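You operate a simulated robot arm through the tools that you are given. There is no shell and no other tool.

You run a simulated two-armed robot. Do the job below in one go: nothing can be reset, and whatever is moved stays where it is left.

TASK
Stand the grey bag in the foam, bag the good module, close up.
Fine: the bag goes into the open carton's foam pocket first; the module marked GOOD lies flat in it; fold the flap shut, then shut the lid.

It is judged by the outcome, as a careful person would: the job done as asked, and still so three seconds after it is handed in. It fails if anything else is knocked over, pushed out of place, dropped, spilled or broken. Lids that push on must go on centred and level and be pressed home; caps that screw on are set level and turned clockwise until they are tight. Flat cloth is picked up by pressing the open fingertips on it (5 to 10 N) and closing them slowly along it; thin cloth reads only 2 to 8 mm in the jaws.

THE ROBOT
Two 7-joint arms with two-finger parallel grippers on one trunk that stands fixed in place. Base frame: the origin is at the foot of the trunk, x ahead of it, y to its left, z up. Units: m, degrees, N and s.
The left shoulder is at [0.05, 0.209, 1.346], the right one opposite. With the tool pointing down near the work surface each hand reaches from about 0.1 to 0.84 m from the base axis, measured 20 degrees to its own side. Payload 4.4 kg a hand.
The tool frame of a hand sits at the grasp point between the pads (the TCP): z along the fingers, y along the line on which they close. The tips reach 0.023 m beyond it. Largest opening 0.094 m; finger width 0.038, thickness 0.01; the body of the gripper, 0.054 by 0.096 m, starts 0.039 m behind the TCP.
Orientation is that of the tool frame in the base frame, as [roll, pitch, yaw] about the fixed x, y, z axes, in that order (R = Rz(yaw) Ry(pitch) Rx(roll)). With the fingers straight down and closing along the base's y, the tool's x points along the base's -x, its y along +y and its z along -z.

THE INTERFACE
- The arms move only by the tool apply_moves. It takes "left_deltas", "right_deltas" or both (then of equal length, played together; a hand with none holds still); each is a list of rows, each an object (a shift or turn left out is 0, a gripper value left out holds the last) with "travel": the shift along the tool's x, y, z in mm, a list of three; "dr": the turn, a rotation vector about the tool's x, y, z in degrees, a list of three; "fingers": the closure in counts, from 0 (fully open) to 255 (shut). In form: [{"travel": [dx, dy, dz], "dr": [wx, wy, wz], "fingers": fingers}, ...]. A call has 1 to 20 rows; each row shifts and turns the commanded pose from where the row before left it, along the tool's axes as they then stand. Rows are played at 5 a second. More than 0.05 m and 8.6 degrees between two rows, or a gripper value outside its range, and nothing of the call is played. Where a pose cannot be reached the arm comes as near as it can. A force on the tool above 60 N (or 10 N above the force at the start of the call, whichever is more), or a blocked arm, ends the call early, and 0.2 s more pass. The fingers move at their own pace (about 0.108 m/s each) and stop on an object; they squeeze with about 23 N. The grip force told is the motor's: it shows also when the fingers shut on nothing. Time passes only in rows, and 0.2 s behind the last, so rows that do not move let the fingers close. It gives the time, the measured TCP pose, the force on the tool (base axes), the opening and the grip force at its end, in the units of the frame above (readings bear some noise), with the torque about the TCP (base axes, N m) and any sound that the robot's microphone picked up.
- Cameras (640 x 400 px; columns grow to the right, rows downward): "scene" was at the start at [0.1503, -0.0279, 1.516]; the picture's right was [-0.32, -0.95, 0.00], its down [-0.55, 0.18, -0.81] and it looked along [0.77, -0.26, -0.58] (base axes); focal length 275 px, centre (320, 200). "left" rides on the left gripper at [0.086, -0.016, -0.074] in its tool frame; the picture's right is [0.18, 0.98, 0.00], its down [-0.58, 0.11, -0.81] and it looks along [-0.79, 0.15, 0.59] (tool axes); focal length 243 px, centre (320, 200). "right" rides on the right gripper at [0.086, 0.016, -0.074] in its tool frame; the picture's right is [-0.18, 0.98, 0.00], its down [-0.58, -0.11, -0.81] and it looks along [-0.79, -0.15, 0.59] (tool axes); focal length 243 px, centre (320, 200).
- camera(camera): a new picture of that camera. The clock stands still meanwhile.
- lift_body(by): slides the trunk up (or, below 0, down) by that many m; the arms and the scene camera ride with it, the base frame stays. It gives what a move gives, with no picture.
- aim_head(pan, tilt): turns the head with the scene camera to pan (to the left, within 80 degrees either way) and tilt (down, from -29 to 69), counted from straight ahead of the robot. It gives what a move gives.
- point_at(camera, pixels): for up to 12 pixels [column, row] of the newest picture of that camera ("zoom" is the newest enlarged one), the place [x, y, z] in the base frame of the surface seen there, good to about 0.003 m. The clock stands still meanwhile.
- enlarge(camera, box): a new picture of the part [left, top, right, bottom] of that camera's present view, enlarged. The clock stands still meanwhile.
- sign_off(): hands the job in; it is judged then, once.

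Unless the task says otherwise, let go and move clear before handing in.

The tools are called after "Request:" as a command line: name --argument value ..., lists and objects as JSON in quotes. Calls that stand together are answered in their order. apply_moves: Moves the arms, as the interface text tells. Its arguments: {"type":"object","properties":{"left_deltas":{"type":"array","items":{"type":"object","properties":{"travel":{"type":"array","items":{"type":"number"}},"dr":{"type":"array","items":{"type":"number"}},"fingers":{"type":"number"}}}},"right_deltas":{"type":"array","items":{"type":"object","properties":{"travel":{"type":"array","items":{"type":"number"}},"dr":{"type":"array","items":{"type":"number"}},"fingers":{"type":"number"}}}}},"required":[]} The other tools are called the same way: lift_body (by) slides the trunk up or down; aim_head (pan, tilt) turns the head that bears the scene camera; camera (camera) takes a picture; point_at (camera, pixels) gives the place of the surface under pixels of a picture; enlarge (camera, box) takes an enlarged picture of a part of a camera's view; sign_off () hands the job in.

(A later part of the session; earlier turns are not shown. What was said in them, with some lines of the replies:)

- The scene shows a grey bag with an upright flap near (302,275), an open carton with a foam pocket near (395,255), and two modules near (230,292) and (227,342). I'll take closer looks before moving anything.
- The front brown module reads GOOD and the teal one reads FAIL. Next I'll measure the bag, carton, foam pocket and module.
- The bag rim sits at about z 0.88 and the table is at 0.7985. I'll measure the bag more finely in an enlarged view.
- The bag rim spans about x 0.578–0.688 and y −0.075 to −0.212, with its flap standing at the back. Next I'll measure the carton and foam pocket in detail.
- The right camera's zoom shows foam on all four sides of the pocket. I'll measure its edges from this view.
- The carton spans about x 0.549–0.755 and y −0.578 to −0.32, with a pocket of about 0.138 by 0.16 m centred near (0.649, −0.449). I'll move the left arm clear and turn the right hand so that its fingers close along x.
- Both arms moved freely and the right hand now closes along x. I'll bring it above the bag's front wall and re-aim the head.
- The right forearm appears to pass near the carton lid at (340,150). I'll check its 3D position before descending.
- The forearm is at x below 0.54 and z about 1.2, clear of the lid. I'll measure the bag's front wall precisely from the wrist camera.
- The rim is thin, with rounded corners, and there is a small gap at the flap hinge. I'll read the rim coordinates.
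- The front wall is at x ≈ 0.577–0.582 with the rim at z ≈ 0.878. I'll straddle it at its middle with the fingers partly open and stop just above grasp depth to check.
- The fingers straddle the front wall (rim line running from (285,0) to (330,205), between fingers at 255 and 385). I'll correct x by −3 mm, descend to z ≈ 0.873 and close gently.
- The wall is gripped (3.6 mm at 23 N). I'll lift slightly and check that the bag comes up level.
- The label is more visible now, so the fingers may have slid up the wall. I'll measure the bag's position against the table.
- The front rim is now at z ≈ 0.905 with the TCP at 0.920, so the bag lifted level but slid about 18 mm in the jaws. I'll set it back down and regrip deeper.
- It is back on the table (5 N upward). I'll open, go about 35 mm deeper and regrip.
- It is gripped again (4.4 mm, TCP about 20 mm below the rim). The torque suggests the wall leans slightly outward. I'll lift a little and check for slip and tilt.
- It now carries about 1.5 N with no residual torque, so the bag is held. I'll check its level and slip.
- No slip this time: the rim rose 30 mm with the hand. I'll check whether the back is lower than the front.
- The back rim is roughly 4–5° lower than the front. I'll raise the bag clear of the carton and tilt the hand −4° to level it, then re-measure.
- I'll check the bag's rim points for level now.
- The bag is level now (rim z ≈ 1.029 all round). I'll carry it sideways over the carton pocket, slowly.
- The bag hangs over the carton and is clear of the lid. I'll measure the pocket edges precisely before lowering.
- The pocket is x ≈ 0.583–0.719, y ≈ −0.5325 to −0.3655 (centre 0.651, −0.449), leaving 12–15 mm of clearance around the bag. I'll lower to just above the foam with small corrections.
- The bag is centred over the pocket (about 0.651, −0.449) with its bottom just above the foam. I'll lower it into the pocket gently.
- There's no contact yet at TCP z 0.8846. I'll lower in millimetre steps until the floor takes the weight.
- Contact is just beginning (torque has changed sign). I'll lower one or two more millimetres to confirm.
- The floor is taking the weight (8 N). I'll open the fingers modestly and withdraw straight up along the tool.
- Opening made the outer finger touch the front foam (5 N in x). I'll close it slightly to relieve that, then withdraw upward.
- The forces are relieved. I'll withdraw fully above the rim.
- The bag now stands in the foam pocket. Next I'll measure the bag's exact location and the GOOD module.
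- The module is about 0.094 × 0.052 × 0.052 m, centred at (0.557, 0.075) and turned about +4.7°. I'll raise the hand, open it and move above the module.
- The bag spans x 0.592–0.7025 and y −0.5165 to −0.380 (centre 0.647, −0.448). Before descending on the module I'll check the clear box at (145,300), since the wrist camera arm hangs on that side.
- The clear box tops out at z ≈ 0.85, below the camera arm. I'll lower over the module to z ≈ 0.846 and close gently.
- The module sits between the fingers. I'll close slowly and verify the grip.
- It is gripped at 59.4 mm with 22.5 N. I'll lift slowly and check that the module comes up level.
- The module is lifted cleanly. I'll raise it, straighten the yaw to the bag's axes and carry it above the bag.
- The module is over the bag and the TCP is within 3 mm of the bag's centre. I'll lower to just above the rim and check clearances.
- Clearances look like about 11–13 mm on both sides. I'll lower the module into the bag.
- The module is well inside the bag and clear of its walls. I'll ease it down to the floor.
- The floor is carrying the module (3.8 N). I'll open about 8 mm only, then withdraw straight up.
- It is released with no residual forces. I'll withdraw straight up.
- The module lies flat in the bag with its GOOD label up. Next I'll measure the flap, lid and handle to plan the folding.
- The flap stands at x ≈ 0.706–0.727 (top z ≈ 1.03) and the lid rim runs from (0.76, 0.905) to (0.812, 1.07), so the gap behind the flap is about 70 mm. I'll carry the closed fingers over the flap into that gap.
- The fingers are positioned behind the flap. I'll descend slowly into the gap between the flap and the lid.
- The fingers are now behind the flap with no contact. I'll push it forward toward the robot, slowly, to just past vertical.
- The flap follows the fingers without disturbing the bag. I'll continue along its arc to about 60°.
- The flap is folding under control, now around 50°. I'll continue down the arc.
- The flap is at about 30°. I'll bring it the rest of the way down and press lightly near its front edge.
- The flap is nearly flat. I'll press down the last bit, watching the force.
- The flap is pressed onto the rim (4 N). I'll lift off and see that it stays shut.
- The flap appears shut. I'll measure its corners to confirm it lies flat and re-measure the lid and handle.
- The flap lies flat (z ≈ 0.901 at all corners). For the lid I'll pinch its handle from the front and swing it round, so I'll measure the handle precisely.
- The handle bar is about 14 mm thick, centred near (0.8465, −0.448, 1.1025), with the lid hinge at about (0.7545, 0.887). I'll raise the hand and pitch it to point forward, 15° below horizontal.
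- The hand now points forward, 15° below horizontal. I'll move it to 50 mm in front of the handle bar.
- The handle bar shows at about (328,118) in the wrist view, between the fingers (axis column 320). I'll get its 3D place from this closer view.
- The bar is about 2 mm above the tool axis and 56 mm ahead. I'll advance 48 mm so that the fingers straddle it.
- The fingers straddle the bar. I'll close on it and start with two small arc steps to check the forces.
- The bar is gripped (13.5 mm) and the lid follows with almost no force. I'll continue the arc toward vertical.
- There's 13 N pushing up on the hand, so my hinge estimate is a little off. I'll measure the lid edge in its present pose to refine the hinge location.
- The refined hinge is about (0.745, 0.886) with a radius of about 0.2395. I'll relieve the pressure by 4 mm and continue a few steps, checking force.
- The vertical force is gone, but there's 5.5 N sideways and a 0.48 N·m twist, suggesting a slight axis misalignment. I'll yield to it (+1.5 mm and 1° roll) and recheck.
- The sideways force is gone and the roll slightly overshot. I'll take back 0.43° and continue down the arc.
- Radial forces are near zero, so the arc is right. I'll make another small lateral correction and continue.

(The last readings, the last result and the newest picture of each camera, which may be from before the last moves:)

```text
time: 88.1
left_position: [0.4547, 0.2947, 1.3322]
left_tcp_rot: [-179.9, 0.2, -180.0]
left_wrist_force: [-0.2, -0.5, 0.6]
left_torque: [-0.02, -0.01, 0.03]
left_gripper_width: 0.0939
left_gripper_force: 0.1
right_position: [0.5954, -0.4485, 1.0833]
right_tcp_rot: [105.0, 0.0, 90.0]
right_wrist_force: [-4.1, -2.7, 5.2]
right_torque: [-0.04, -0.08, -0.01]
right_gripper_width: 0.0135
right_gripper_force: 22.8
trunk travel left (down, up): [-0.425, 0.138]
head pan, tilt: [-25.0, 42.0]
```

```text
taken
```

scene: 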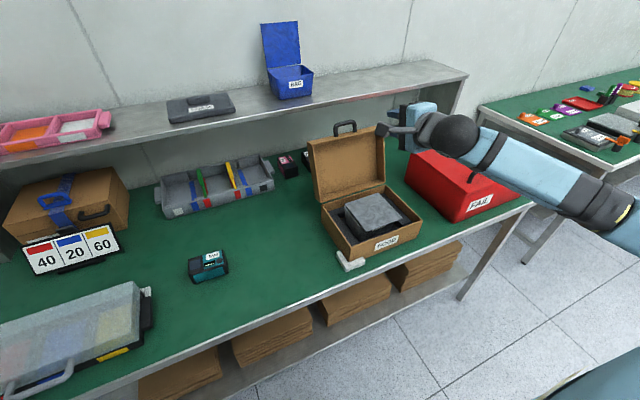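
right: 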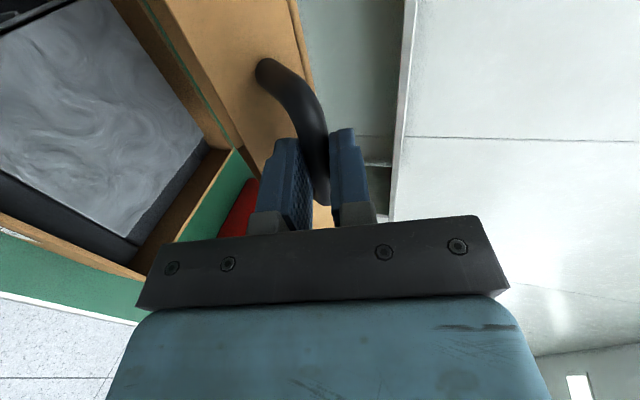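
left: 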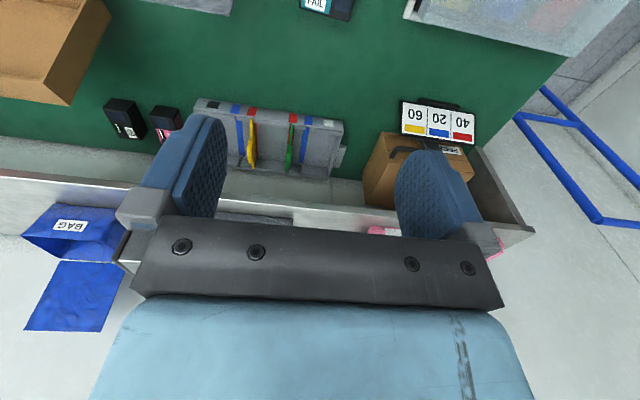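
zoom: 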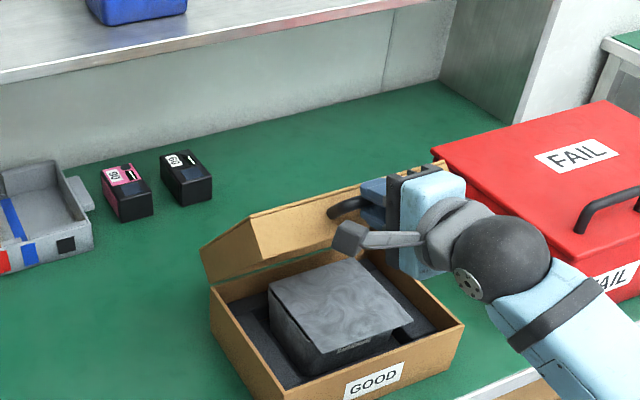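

There's 6.6 N acting radially, so the radius is about 2 mm larger. I'll relieve it and continue to about 36°.

Request:
apply_moves --right_deltas '[{"travel": [-0.6, 1.2, -1.6]}, {"travel": [0, -10, -7.5]}, {"travel": [0, -10.3, -7.2]}, {"travel": [0, -10.8, -6.5]}, {"travel": [0, -11, -6.1]}, {"travel": [0, -11.4, -5.3]}, {"travel": [0, -11.6, -4.9]}, {}]'

Request:
enlarge --camera "scene" --box '[300, 110, 430, 270]'

Request:
camera --camera "right"

```text
time: 89.9
left_position: [0.4574, 0.2952, 1.3306]
left_tcp_rot: [-179.9, -0.1, 180.0]
left_wrist_force: [0.6, -0.6, 0.8]
left_torque: [0.02, -0.01, 0.01]
left_gripper_width: 0.094
left_gripper_force: 0.0
right_position: [0.5441, -0.45, 1.0326]
right_tcp_rot: [105.2, 0.0, 89.9]
right_wrist_force: [-2.4, 5.5, 0.8]
right_torque: [0.04, 0.03, 0.05]
right_gripper_width: 0.0134
right_gripper_force: 22.3
trunk travel left (down, up): [-0.425, 0.138]
head pan, tilt: [-25.0, 42.0]
```

```text
2.50 times, centred on (365, 190) of scene
```

zoom: 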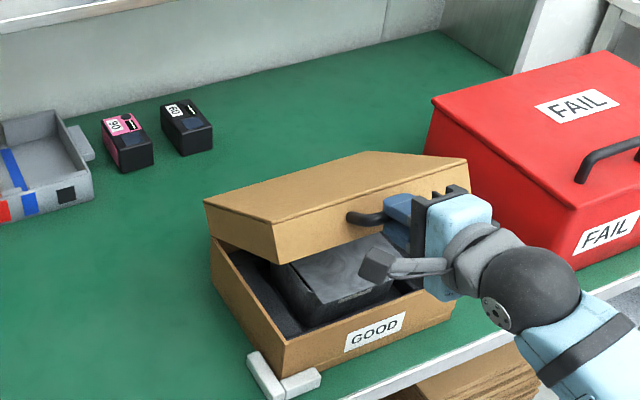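

```text
taken
```

right: 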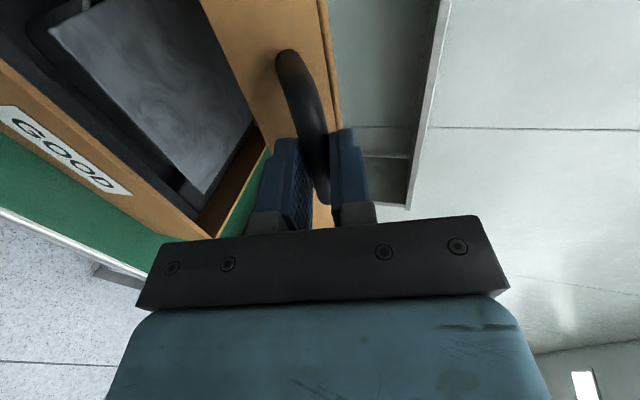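

The lid is about two-thirds closed with modest forces. I'll yield 1.2 mm sideways and continue to about 18°.

Request:
apply_moves --right_deltas '[{"travel": [1.2, 0, 0]}, {"travel": [0, -13.4, -4.8]}, {"travel": [0, -13.7, -4.3]}, {"travel": [0, -12.3, -2.8]}, {"travel": [0, -12.5, -2.4]}, {"travel": [0, -12.5, -1.6]}, {"travel": [0, -12.6, -1.1]}, {}]'

Request:
enlarge --camera "scene" --box '[300, 130, 430, 290]'

Request:
camera --camera "right"

```text
time: 91.7
left_position: [0.4578, 0.293, 1.3307]
left_tcp_rot: [-180.0, 0.0, 180.0]
left_wrist_force: [-0.5, 0.9, 0.3]
left_torque: [0.0, 0.0, 0.01]
left_gripper_width: 0.094
left_gripper_force: 0.0
right_position: [0.5071, -0.4489, 0.9621]
right_tcp_rot: [105.2, -0.1, 90.0]
right_wrist_force: [-1.8, -6.6, 0.6]
right_torque: [-0.21, 0.02, -0.41]
right_gripper_width: 0.0136
right_gripper_force: 22.7
trunk travel left (down, up): [-0.425, 0.138]
head pan, tilt: [-25.0, 42.0]
```

```text
2.50 times, centred on (365, 210) of scene
```

zoom: 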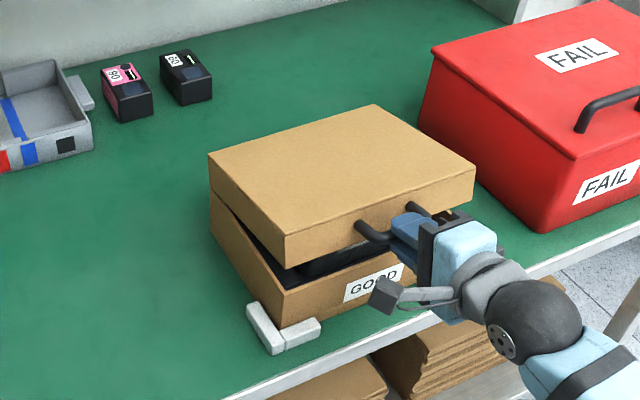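

```text
taken
```

right: 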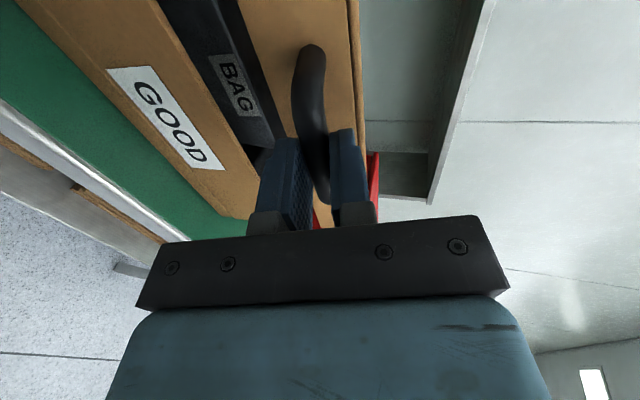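

The lid is about 11° from shut. I'll ease down the rest of the way in small steps and watch for seating force.

Request:
apply_moves --right_deltas '[{"travel": [-1.2, 0, 0]}, {"travel": [0, -12.5, -0.2]}, {"travel": [0, -12.7, 0.2]}, {"travel": [0, -8, 0.6]}, {}, {}]'

Request:
enlarge --camera "scene" --box '[300, 130, 430, 290]'

Request:
camera --camera "right"

```text
time: 93.1
left_position: [0.4581, 0.2951, 1.3309]
left_tcp_rot: [-179.9, 0.1, -179.9]
left_wrist_force: [-1.0, 0.3, 0.1]
left_torque: [0.0, -0.01, -0.01]
left_gripper_width: 0.0939
left_gripper_force: 0.0
right_position: [0.4982, -0.4481, 0.9285]
right_tcp_rot: [105.1, -0.1, 90.0]
right_wrist_force: [6.3, 10.3, -0.1]
right_torque: [0.12, 0.0, 0.39]
right_gripper_width: 0.0135
right_gripper_force: 23.0
trunk travel left (down, up): [-0.425, 0.138]
head pan, tilt: [-25.0, 42.0]
```

```text
2.50 times, centred on (365, 210) of scene
```

zoom: 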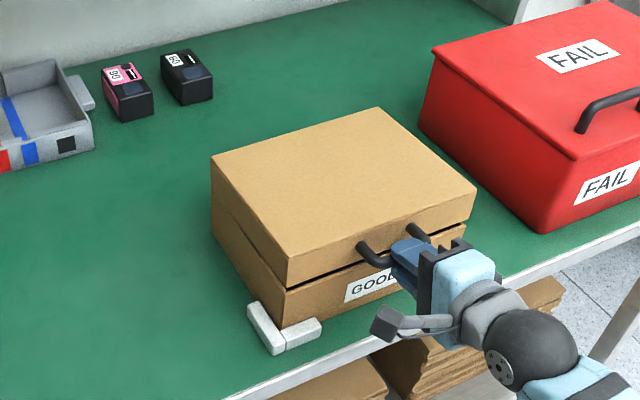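

```text
taken
```

right: 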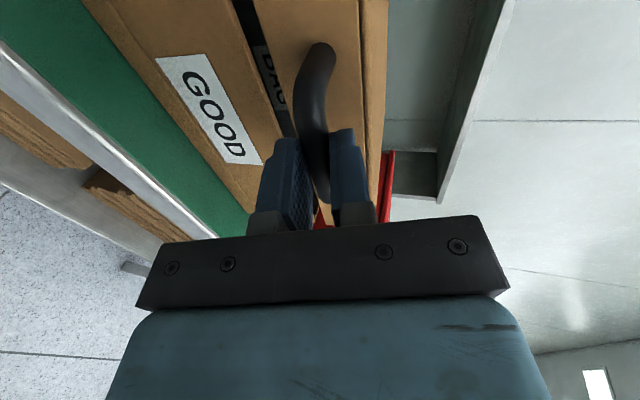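

The lid is about 3° from shut and the hand pulls slightly (6 N in x, 10 N in y). I'll relieve both and lower the last few millimetres.

Request:
apply_moves --right_deltas '[{"travel": [0.7, 0.5, 1.9]}, {"travel": [0, -3, 0.4]}, {"travel": [0, -3, 0.4]}, {}, {}]'

```text
time: 94.3
left_position: [0.4573, 0.2937, 1.3321]
left_tcp_rot: [179.9, 0.0, 180.0]
left_wrist_force: [-0.8, -0.1, -0.5]
left_torque: [0.04, -0.02, 0.0]
left_gripper_width: 0.0939
left_gripper_force: 0.1
right_position: [0.4988, -0.4501, 0.9235]
right_tcp_rot: [105.0, 0.1, 90.0]
right_wrist_force: [-7.1, -3.7, 0.2]
right_torque: [-0.28, -0.02, -0.67]
right_gripper_width: 0.0131
right_gripper_force: 22.7
trunk travel left (down, up): [-0.425, 0.138]
head pan, tilt: [-25.0, 42.0]
```

Request:
apply_moves --right_deltas '[{"travel": [-0.2, -0.3, -1.0]}, {"travel": [0, -2, 0.2]}, {"travel": [0, -2, 0.2]}, {}, {}]'

Request:
enlarge --camera "scene" --box '[300, 150, 430, 290]'

```text
time: 95.5
left_position: [0.4581, 0.2947, 1.332]
left_tcp_rot: [179.9, 0.0, 180.0]
left_wrist_force: [0.8, 0.4, 1.2]
left_torque: [0.02, 0.01, -0.04]
left_gripper_width: 0.094
left_gripper_force: 0.0
right_position: [0.4994, -0.4495, 0.9185]
right_tcp_rot: [105.1, -0.1, 90.1]
right_wrist_force: [6.5, -1.4, 0.0]
right_torque: [-0.08, -0.02, -0.04]
right_gripper_width: 0.0134
right_gripper_force: 22.9
trunk travel left (down, up): [-0.425, 0.138]
head pan, tilt: [-25.0, 42.0]
```

```text
2.86 times, centred on (365, 220) of scene
```

zoom: 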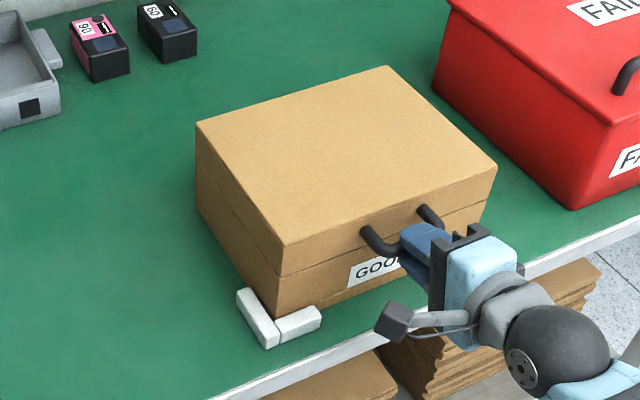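

The lid looks nearly seated. I'll measure its top corners to see whether it's level.

Request:
point_at --camera "zoom" --pixels '[[287, 240], [490, 168], [387, 72], [202, 128], [340, 150], [283, 262], [282, 285], [370, 240], [222, 200], [240, 230], [285, 300], [300, 262]]'

Request:
enlarge --camera "scene" --box '[360, 210, 430, 260]'

```text
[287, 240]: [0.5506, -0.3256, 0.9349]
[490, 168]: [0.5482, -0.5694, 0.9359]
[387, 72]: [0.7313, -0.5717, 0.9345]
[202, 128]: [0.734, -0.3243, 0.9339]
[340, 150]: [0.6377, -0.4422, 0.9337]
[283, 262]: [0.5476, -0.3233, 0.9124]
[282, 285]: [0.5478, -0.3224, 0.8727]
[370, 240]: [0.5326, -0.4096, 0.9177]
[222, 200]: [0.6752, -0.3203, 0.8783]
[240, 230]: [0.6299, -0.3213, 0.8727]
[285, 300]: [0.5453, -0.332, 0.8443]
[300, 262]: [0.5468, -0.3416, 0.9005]
```

```text
8.00 times, centred on (395, 235) of scene
```

zoom: 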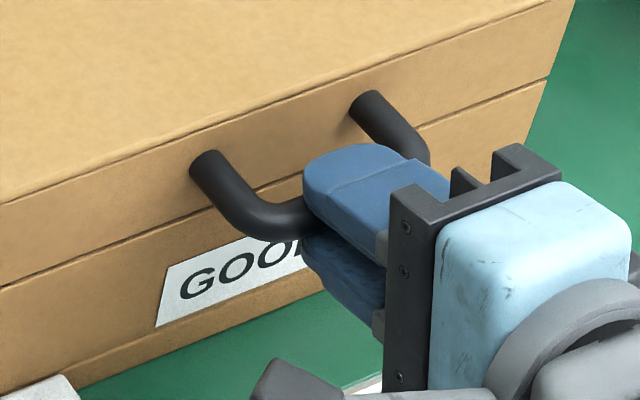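

The lid top is level (z 0.934–0.936 at all four corners). I'll relax the strain, open the fingers and back straight away from the handle.

Request:
apply_moves --right_deltas '[{"travel": [0, -0.7, 1.0]}, {}, {"fingers": 225}, {"fingers": 205}, {"fingers": 180}, {}, {}]'

Request:
camera --camera "right"

Request:
enlarge --camera "scene" --box '[360, 210, 430, 260]'

```text
time: 97.1
left_position: [0.4568, 0.2944, 1.3301]
left_tcp_rot: [180.0, 0.0, -180.0]
left_wrist_force: [-1.1, 0.0, 0.1]
left_torque: [-0.01, 0.01, 0.0]
left_gripper_width: 0.0941
left_gripper_force: 0.1
right_position: [0.498, -0.4498, 0.918]
right_tcp_rot: [105.0, -0.1, 90.0]
right_wrist_force: [0.3, -0.7, -0.5]
right_torque: [0.0, 0.04, 0.0]
right_gripper_width: 0.0274
right_gripper_force: 0.1
trunk travel left (down, up): [-0.425, 0.138]
head pan, tilt: [-25.0, 42.0]
```

```text
taken
```

right: 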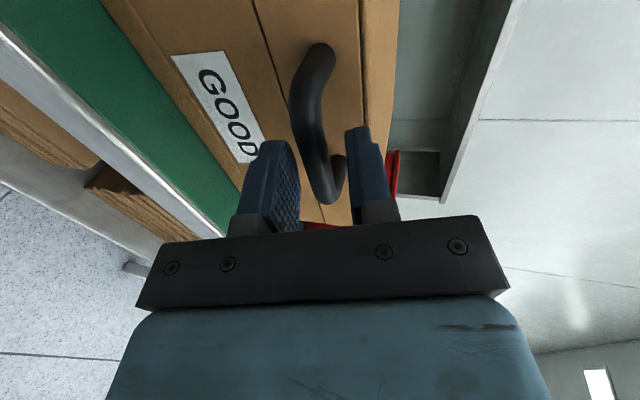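

```text
8.00 times, centred on (395, 235) of scene
```

zoom: 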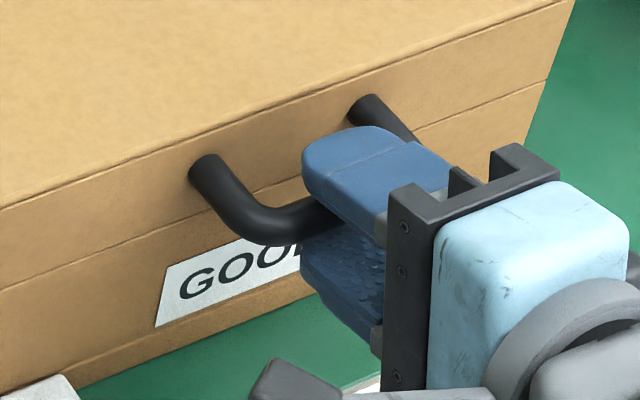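

The fingers are free of the bar and the lid is seated. I'll withdraw along the tool axis, then rise.

Request:
apply_moves --right_deltas '[{"travel": [0, 0, -10]}, {"travel": [0, 0, -15]}, {"travel": [0, 0, -20]}, {"travel": [0, 0, -25]}, {"travel": [0, 30, -20]}, {"travel": [0, 40, -10]}, {"travel": [0, 45, 0]}, {"travel": [0, 45, 0]}, {"travel": [0, 45, 0]}, {}]'

Request:
camera --camera "scene"

Request:
enlarge --camera "scene" --box '[300, 150, 430, 290]'

```text
time: 99.3
left_position: [0.4569, 0.2945, 1.332]
left_tcp_rot: [180.0, 0.1, -179.9]
left_wrist_force: [-0.2, 0.2, 0.0]
left_torque: [0.0, 0.02, -0.01]
left_gripper_width: 0.0941
left_gripper_force: 0.1
right_position: [0.4591, -0.4479, 1.1444]
right_tcp_rot: [105.0, -0.1, 89.9]
right_wrist_force: [-0.2, -0.7, -0.1]
right_torque: [0.0, 0.01, -0.01]
right_gripper_width: 0.0277
right_gripper_force: 0.0
trunk travel left (down, up): [-0.425, 0.138]
head pan, tilt: [-25.0, 42.0]
```

```text
taken
```

scene: 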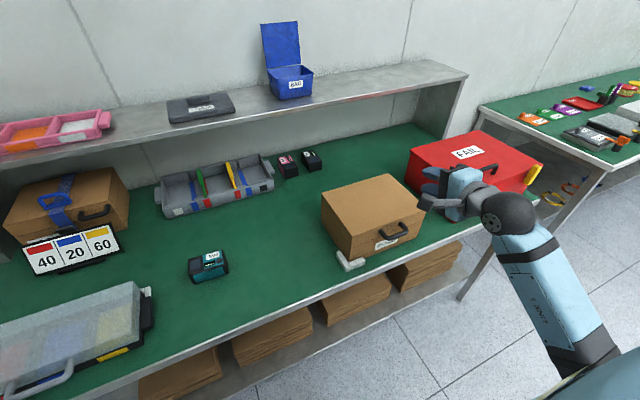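

```text
2.86 times, centred on (365, 220) of scene
```

zoom: 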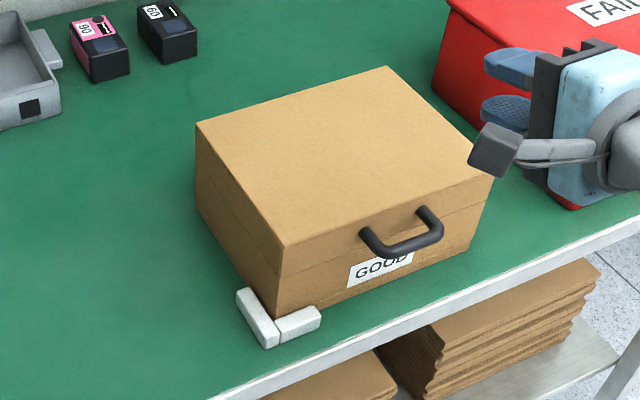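

The carton is shut with the corner block still in place. I'll verify the lid's level and seam once more.

Request:
point_at --camera "zoom" --pixels '[[287, 240], [485, 172], [387, 72], [202, 128], [340, 150], [240, 180], [330, 95], [440, 120]]'

Request:
enlarge --camera "scene" --box '[365, 200, 430, 260]'

Request:
enlarge --camera "scene" --box '[310, 190, 375, 275]'

```text
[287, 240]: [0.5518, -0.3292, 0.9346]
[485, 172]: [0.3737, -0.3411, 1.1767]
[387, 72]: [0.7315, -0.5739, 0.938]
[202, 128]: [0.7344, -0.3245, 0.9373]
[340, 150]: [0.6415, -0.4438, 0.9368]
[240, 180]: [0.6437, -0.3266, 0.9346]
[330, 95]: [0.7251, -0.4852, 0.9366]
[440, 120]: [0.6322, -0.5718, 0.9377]
```

```text
6.67 times, centred on (398, 230) of scene
```

zoom: 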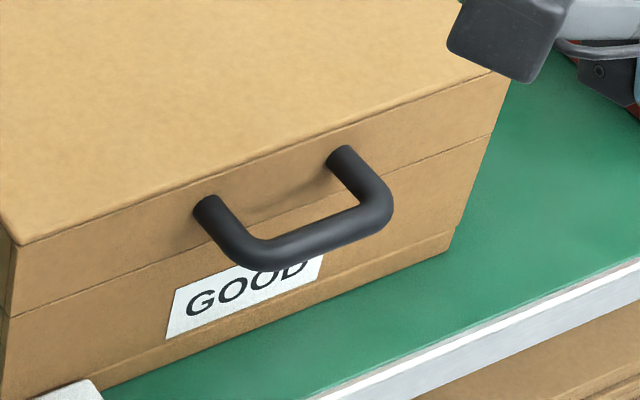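

```text
4.71 times, centred on (342, 232) of scene
```

zoom: 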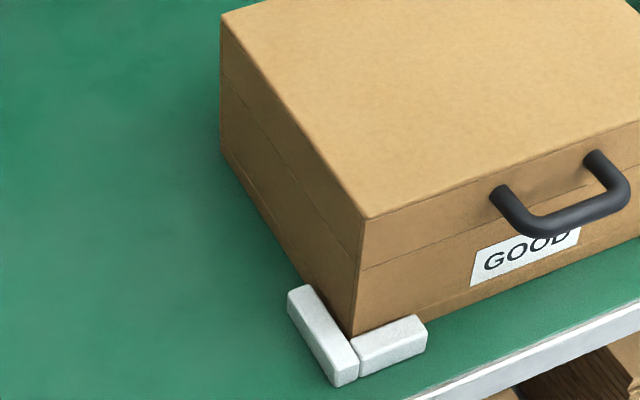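

The seam is closed all round and the lid is level. I'll move the right arm further clear, then take a last overall look.

Request:
apply_moves --right_deltas '[{"travel": [-10, 35, 0]}, {"travel": [-10, 35, 0]}, {"travel": [-10, 35, 0]}, {}, {}, {}, {}, {}]'

Request:
aim_head --pan -18.4 --tilt 35.7

Request:
camera --camera "scene"

Request:
enlarge --camera "scene" --box '[300, 150, 500, 310]'

```text
time: 101.1
left_position: [0.4574, 0.2956, 1.3317]
left_tcp_rot: [180.0, 0.0, -180.0]
left_wrist_force: [-0.1, -0.2, 1.4]
left_torque: [0.01, 0.02, -0.03]
left_gripper_width: 0.0942
left_gripper_force: 0.0
right_position: [0.4811, -0.4818, 1.2434]
right_tcp_rot: [104.9, -0.1, 90.0]
right_wrist_force: [0.0, -0.3, 0.5]
right_torque: [-0.02, -0.02, -0.05]
right_gripper_width: 0.0278
right_gripper_force: 0.0
trunk travel left (down, up): [-0.425, 0.138]
head pan, tilt: [-25.0, 42.0]
```

```text
time: 101.8
left_position: [0.4579, 0.2949, 1.3316]
left_tcp_rot: [180.0, 0.0, -179.9]
left_wrist_force: [0.0, 0.2, -0.2]
left_torque: [-0.01, 0.03, -0.01]
left_gripper_width: 0.0942
left_gripper_force: 0.0
right_position: [0.481, -0.4817, 1.2435]
right_tcp_rot: [105.0, -0.1, 89.9]
right_wrist_force: [-0.3, 0.3, 1.0]
right_torque: [0.02, -0.02, 0.04]
right_gripper_width: 0.0276
right_gripper_force: 0.1
trunk travel left (down, up): [-0.425, 0.138]
head pan, tilt: [-18.4, 35.7]
```

```text
taken
```

scene: 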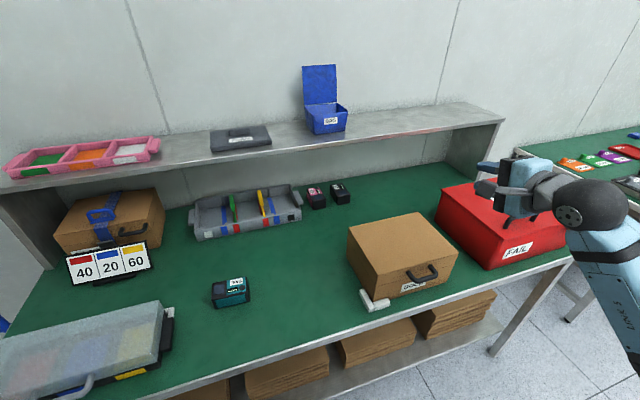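

```text
2.50 times, centred on (400, 230) of scene
```

zoom: 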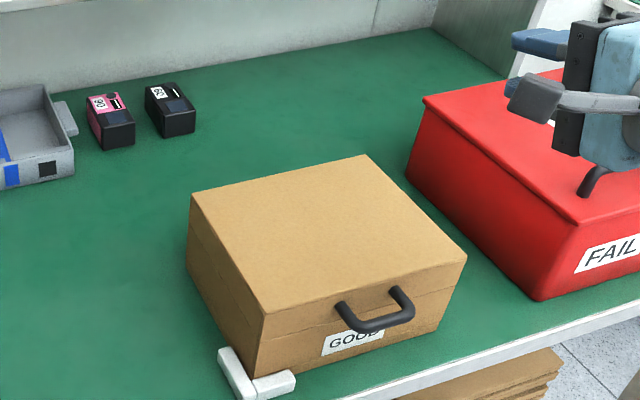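

The last pictures show the carton shut and level at (400,250) against its corner block. The FAIL module, trays, red box and blue bag are where they were, and both arms are clear. The bag is in the foam with the GOOD module flat inside and its flap folded, so I'm handing the job in.

Request:
sign_off

```text
The job is handed in.
```

The job is done and handed in. The grey bag stands in the carton's foam pocket with the GOOD module lying flat inside it. The flap is folded shut and the carton lid is closed and level.

- **First lift:** the bag slid about 18 mm in the jaws. I set it back down and regripped it deeper, and it was not dropped.
- **Carton:** when I released the bag, a finger pressed on the front foam and the carton shifted by about 1 mm. It still sits in its corner block.
- **Everything else:** the FAIL module, trays, red box and blue bag are where they were in the last picture, and both arms are clear.
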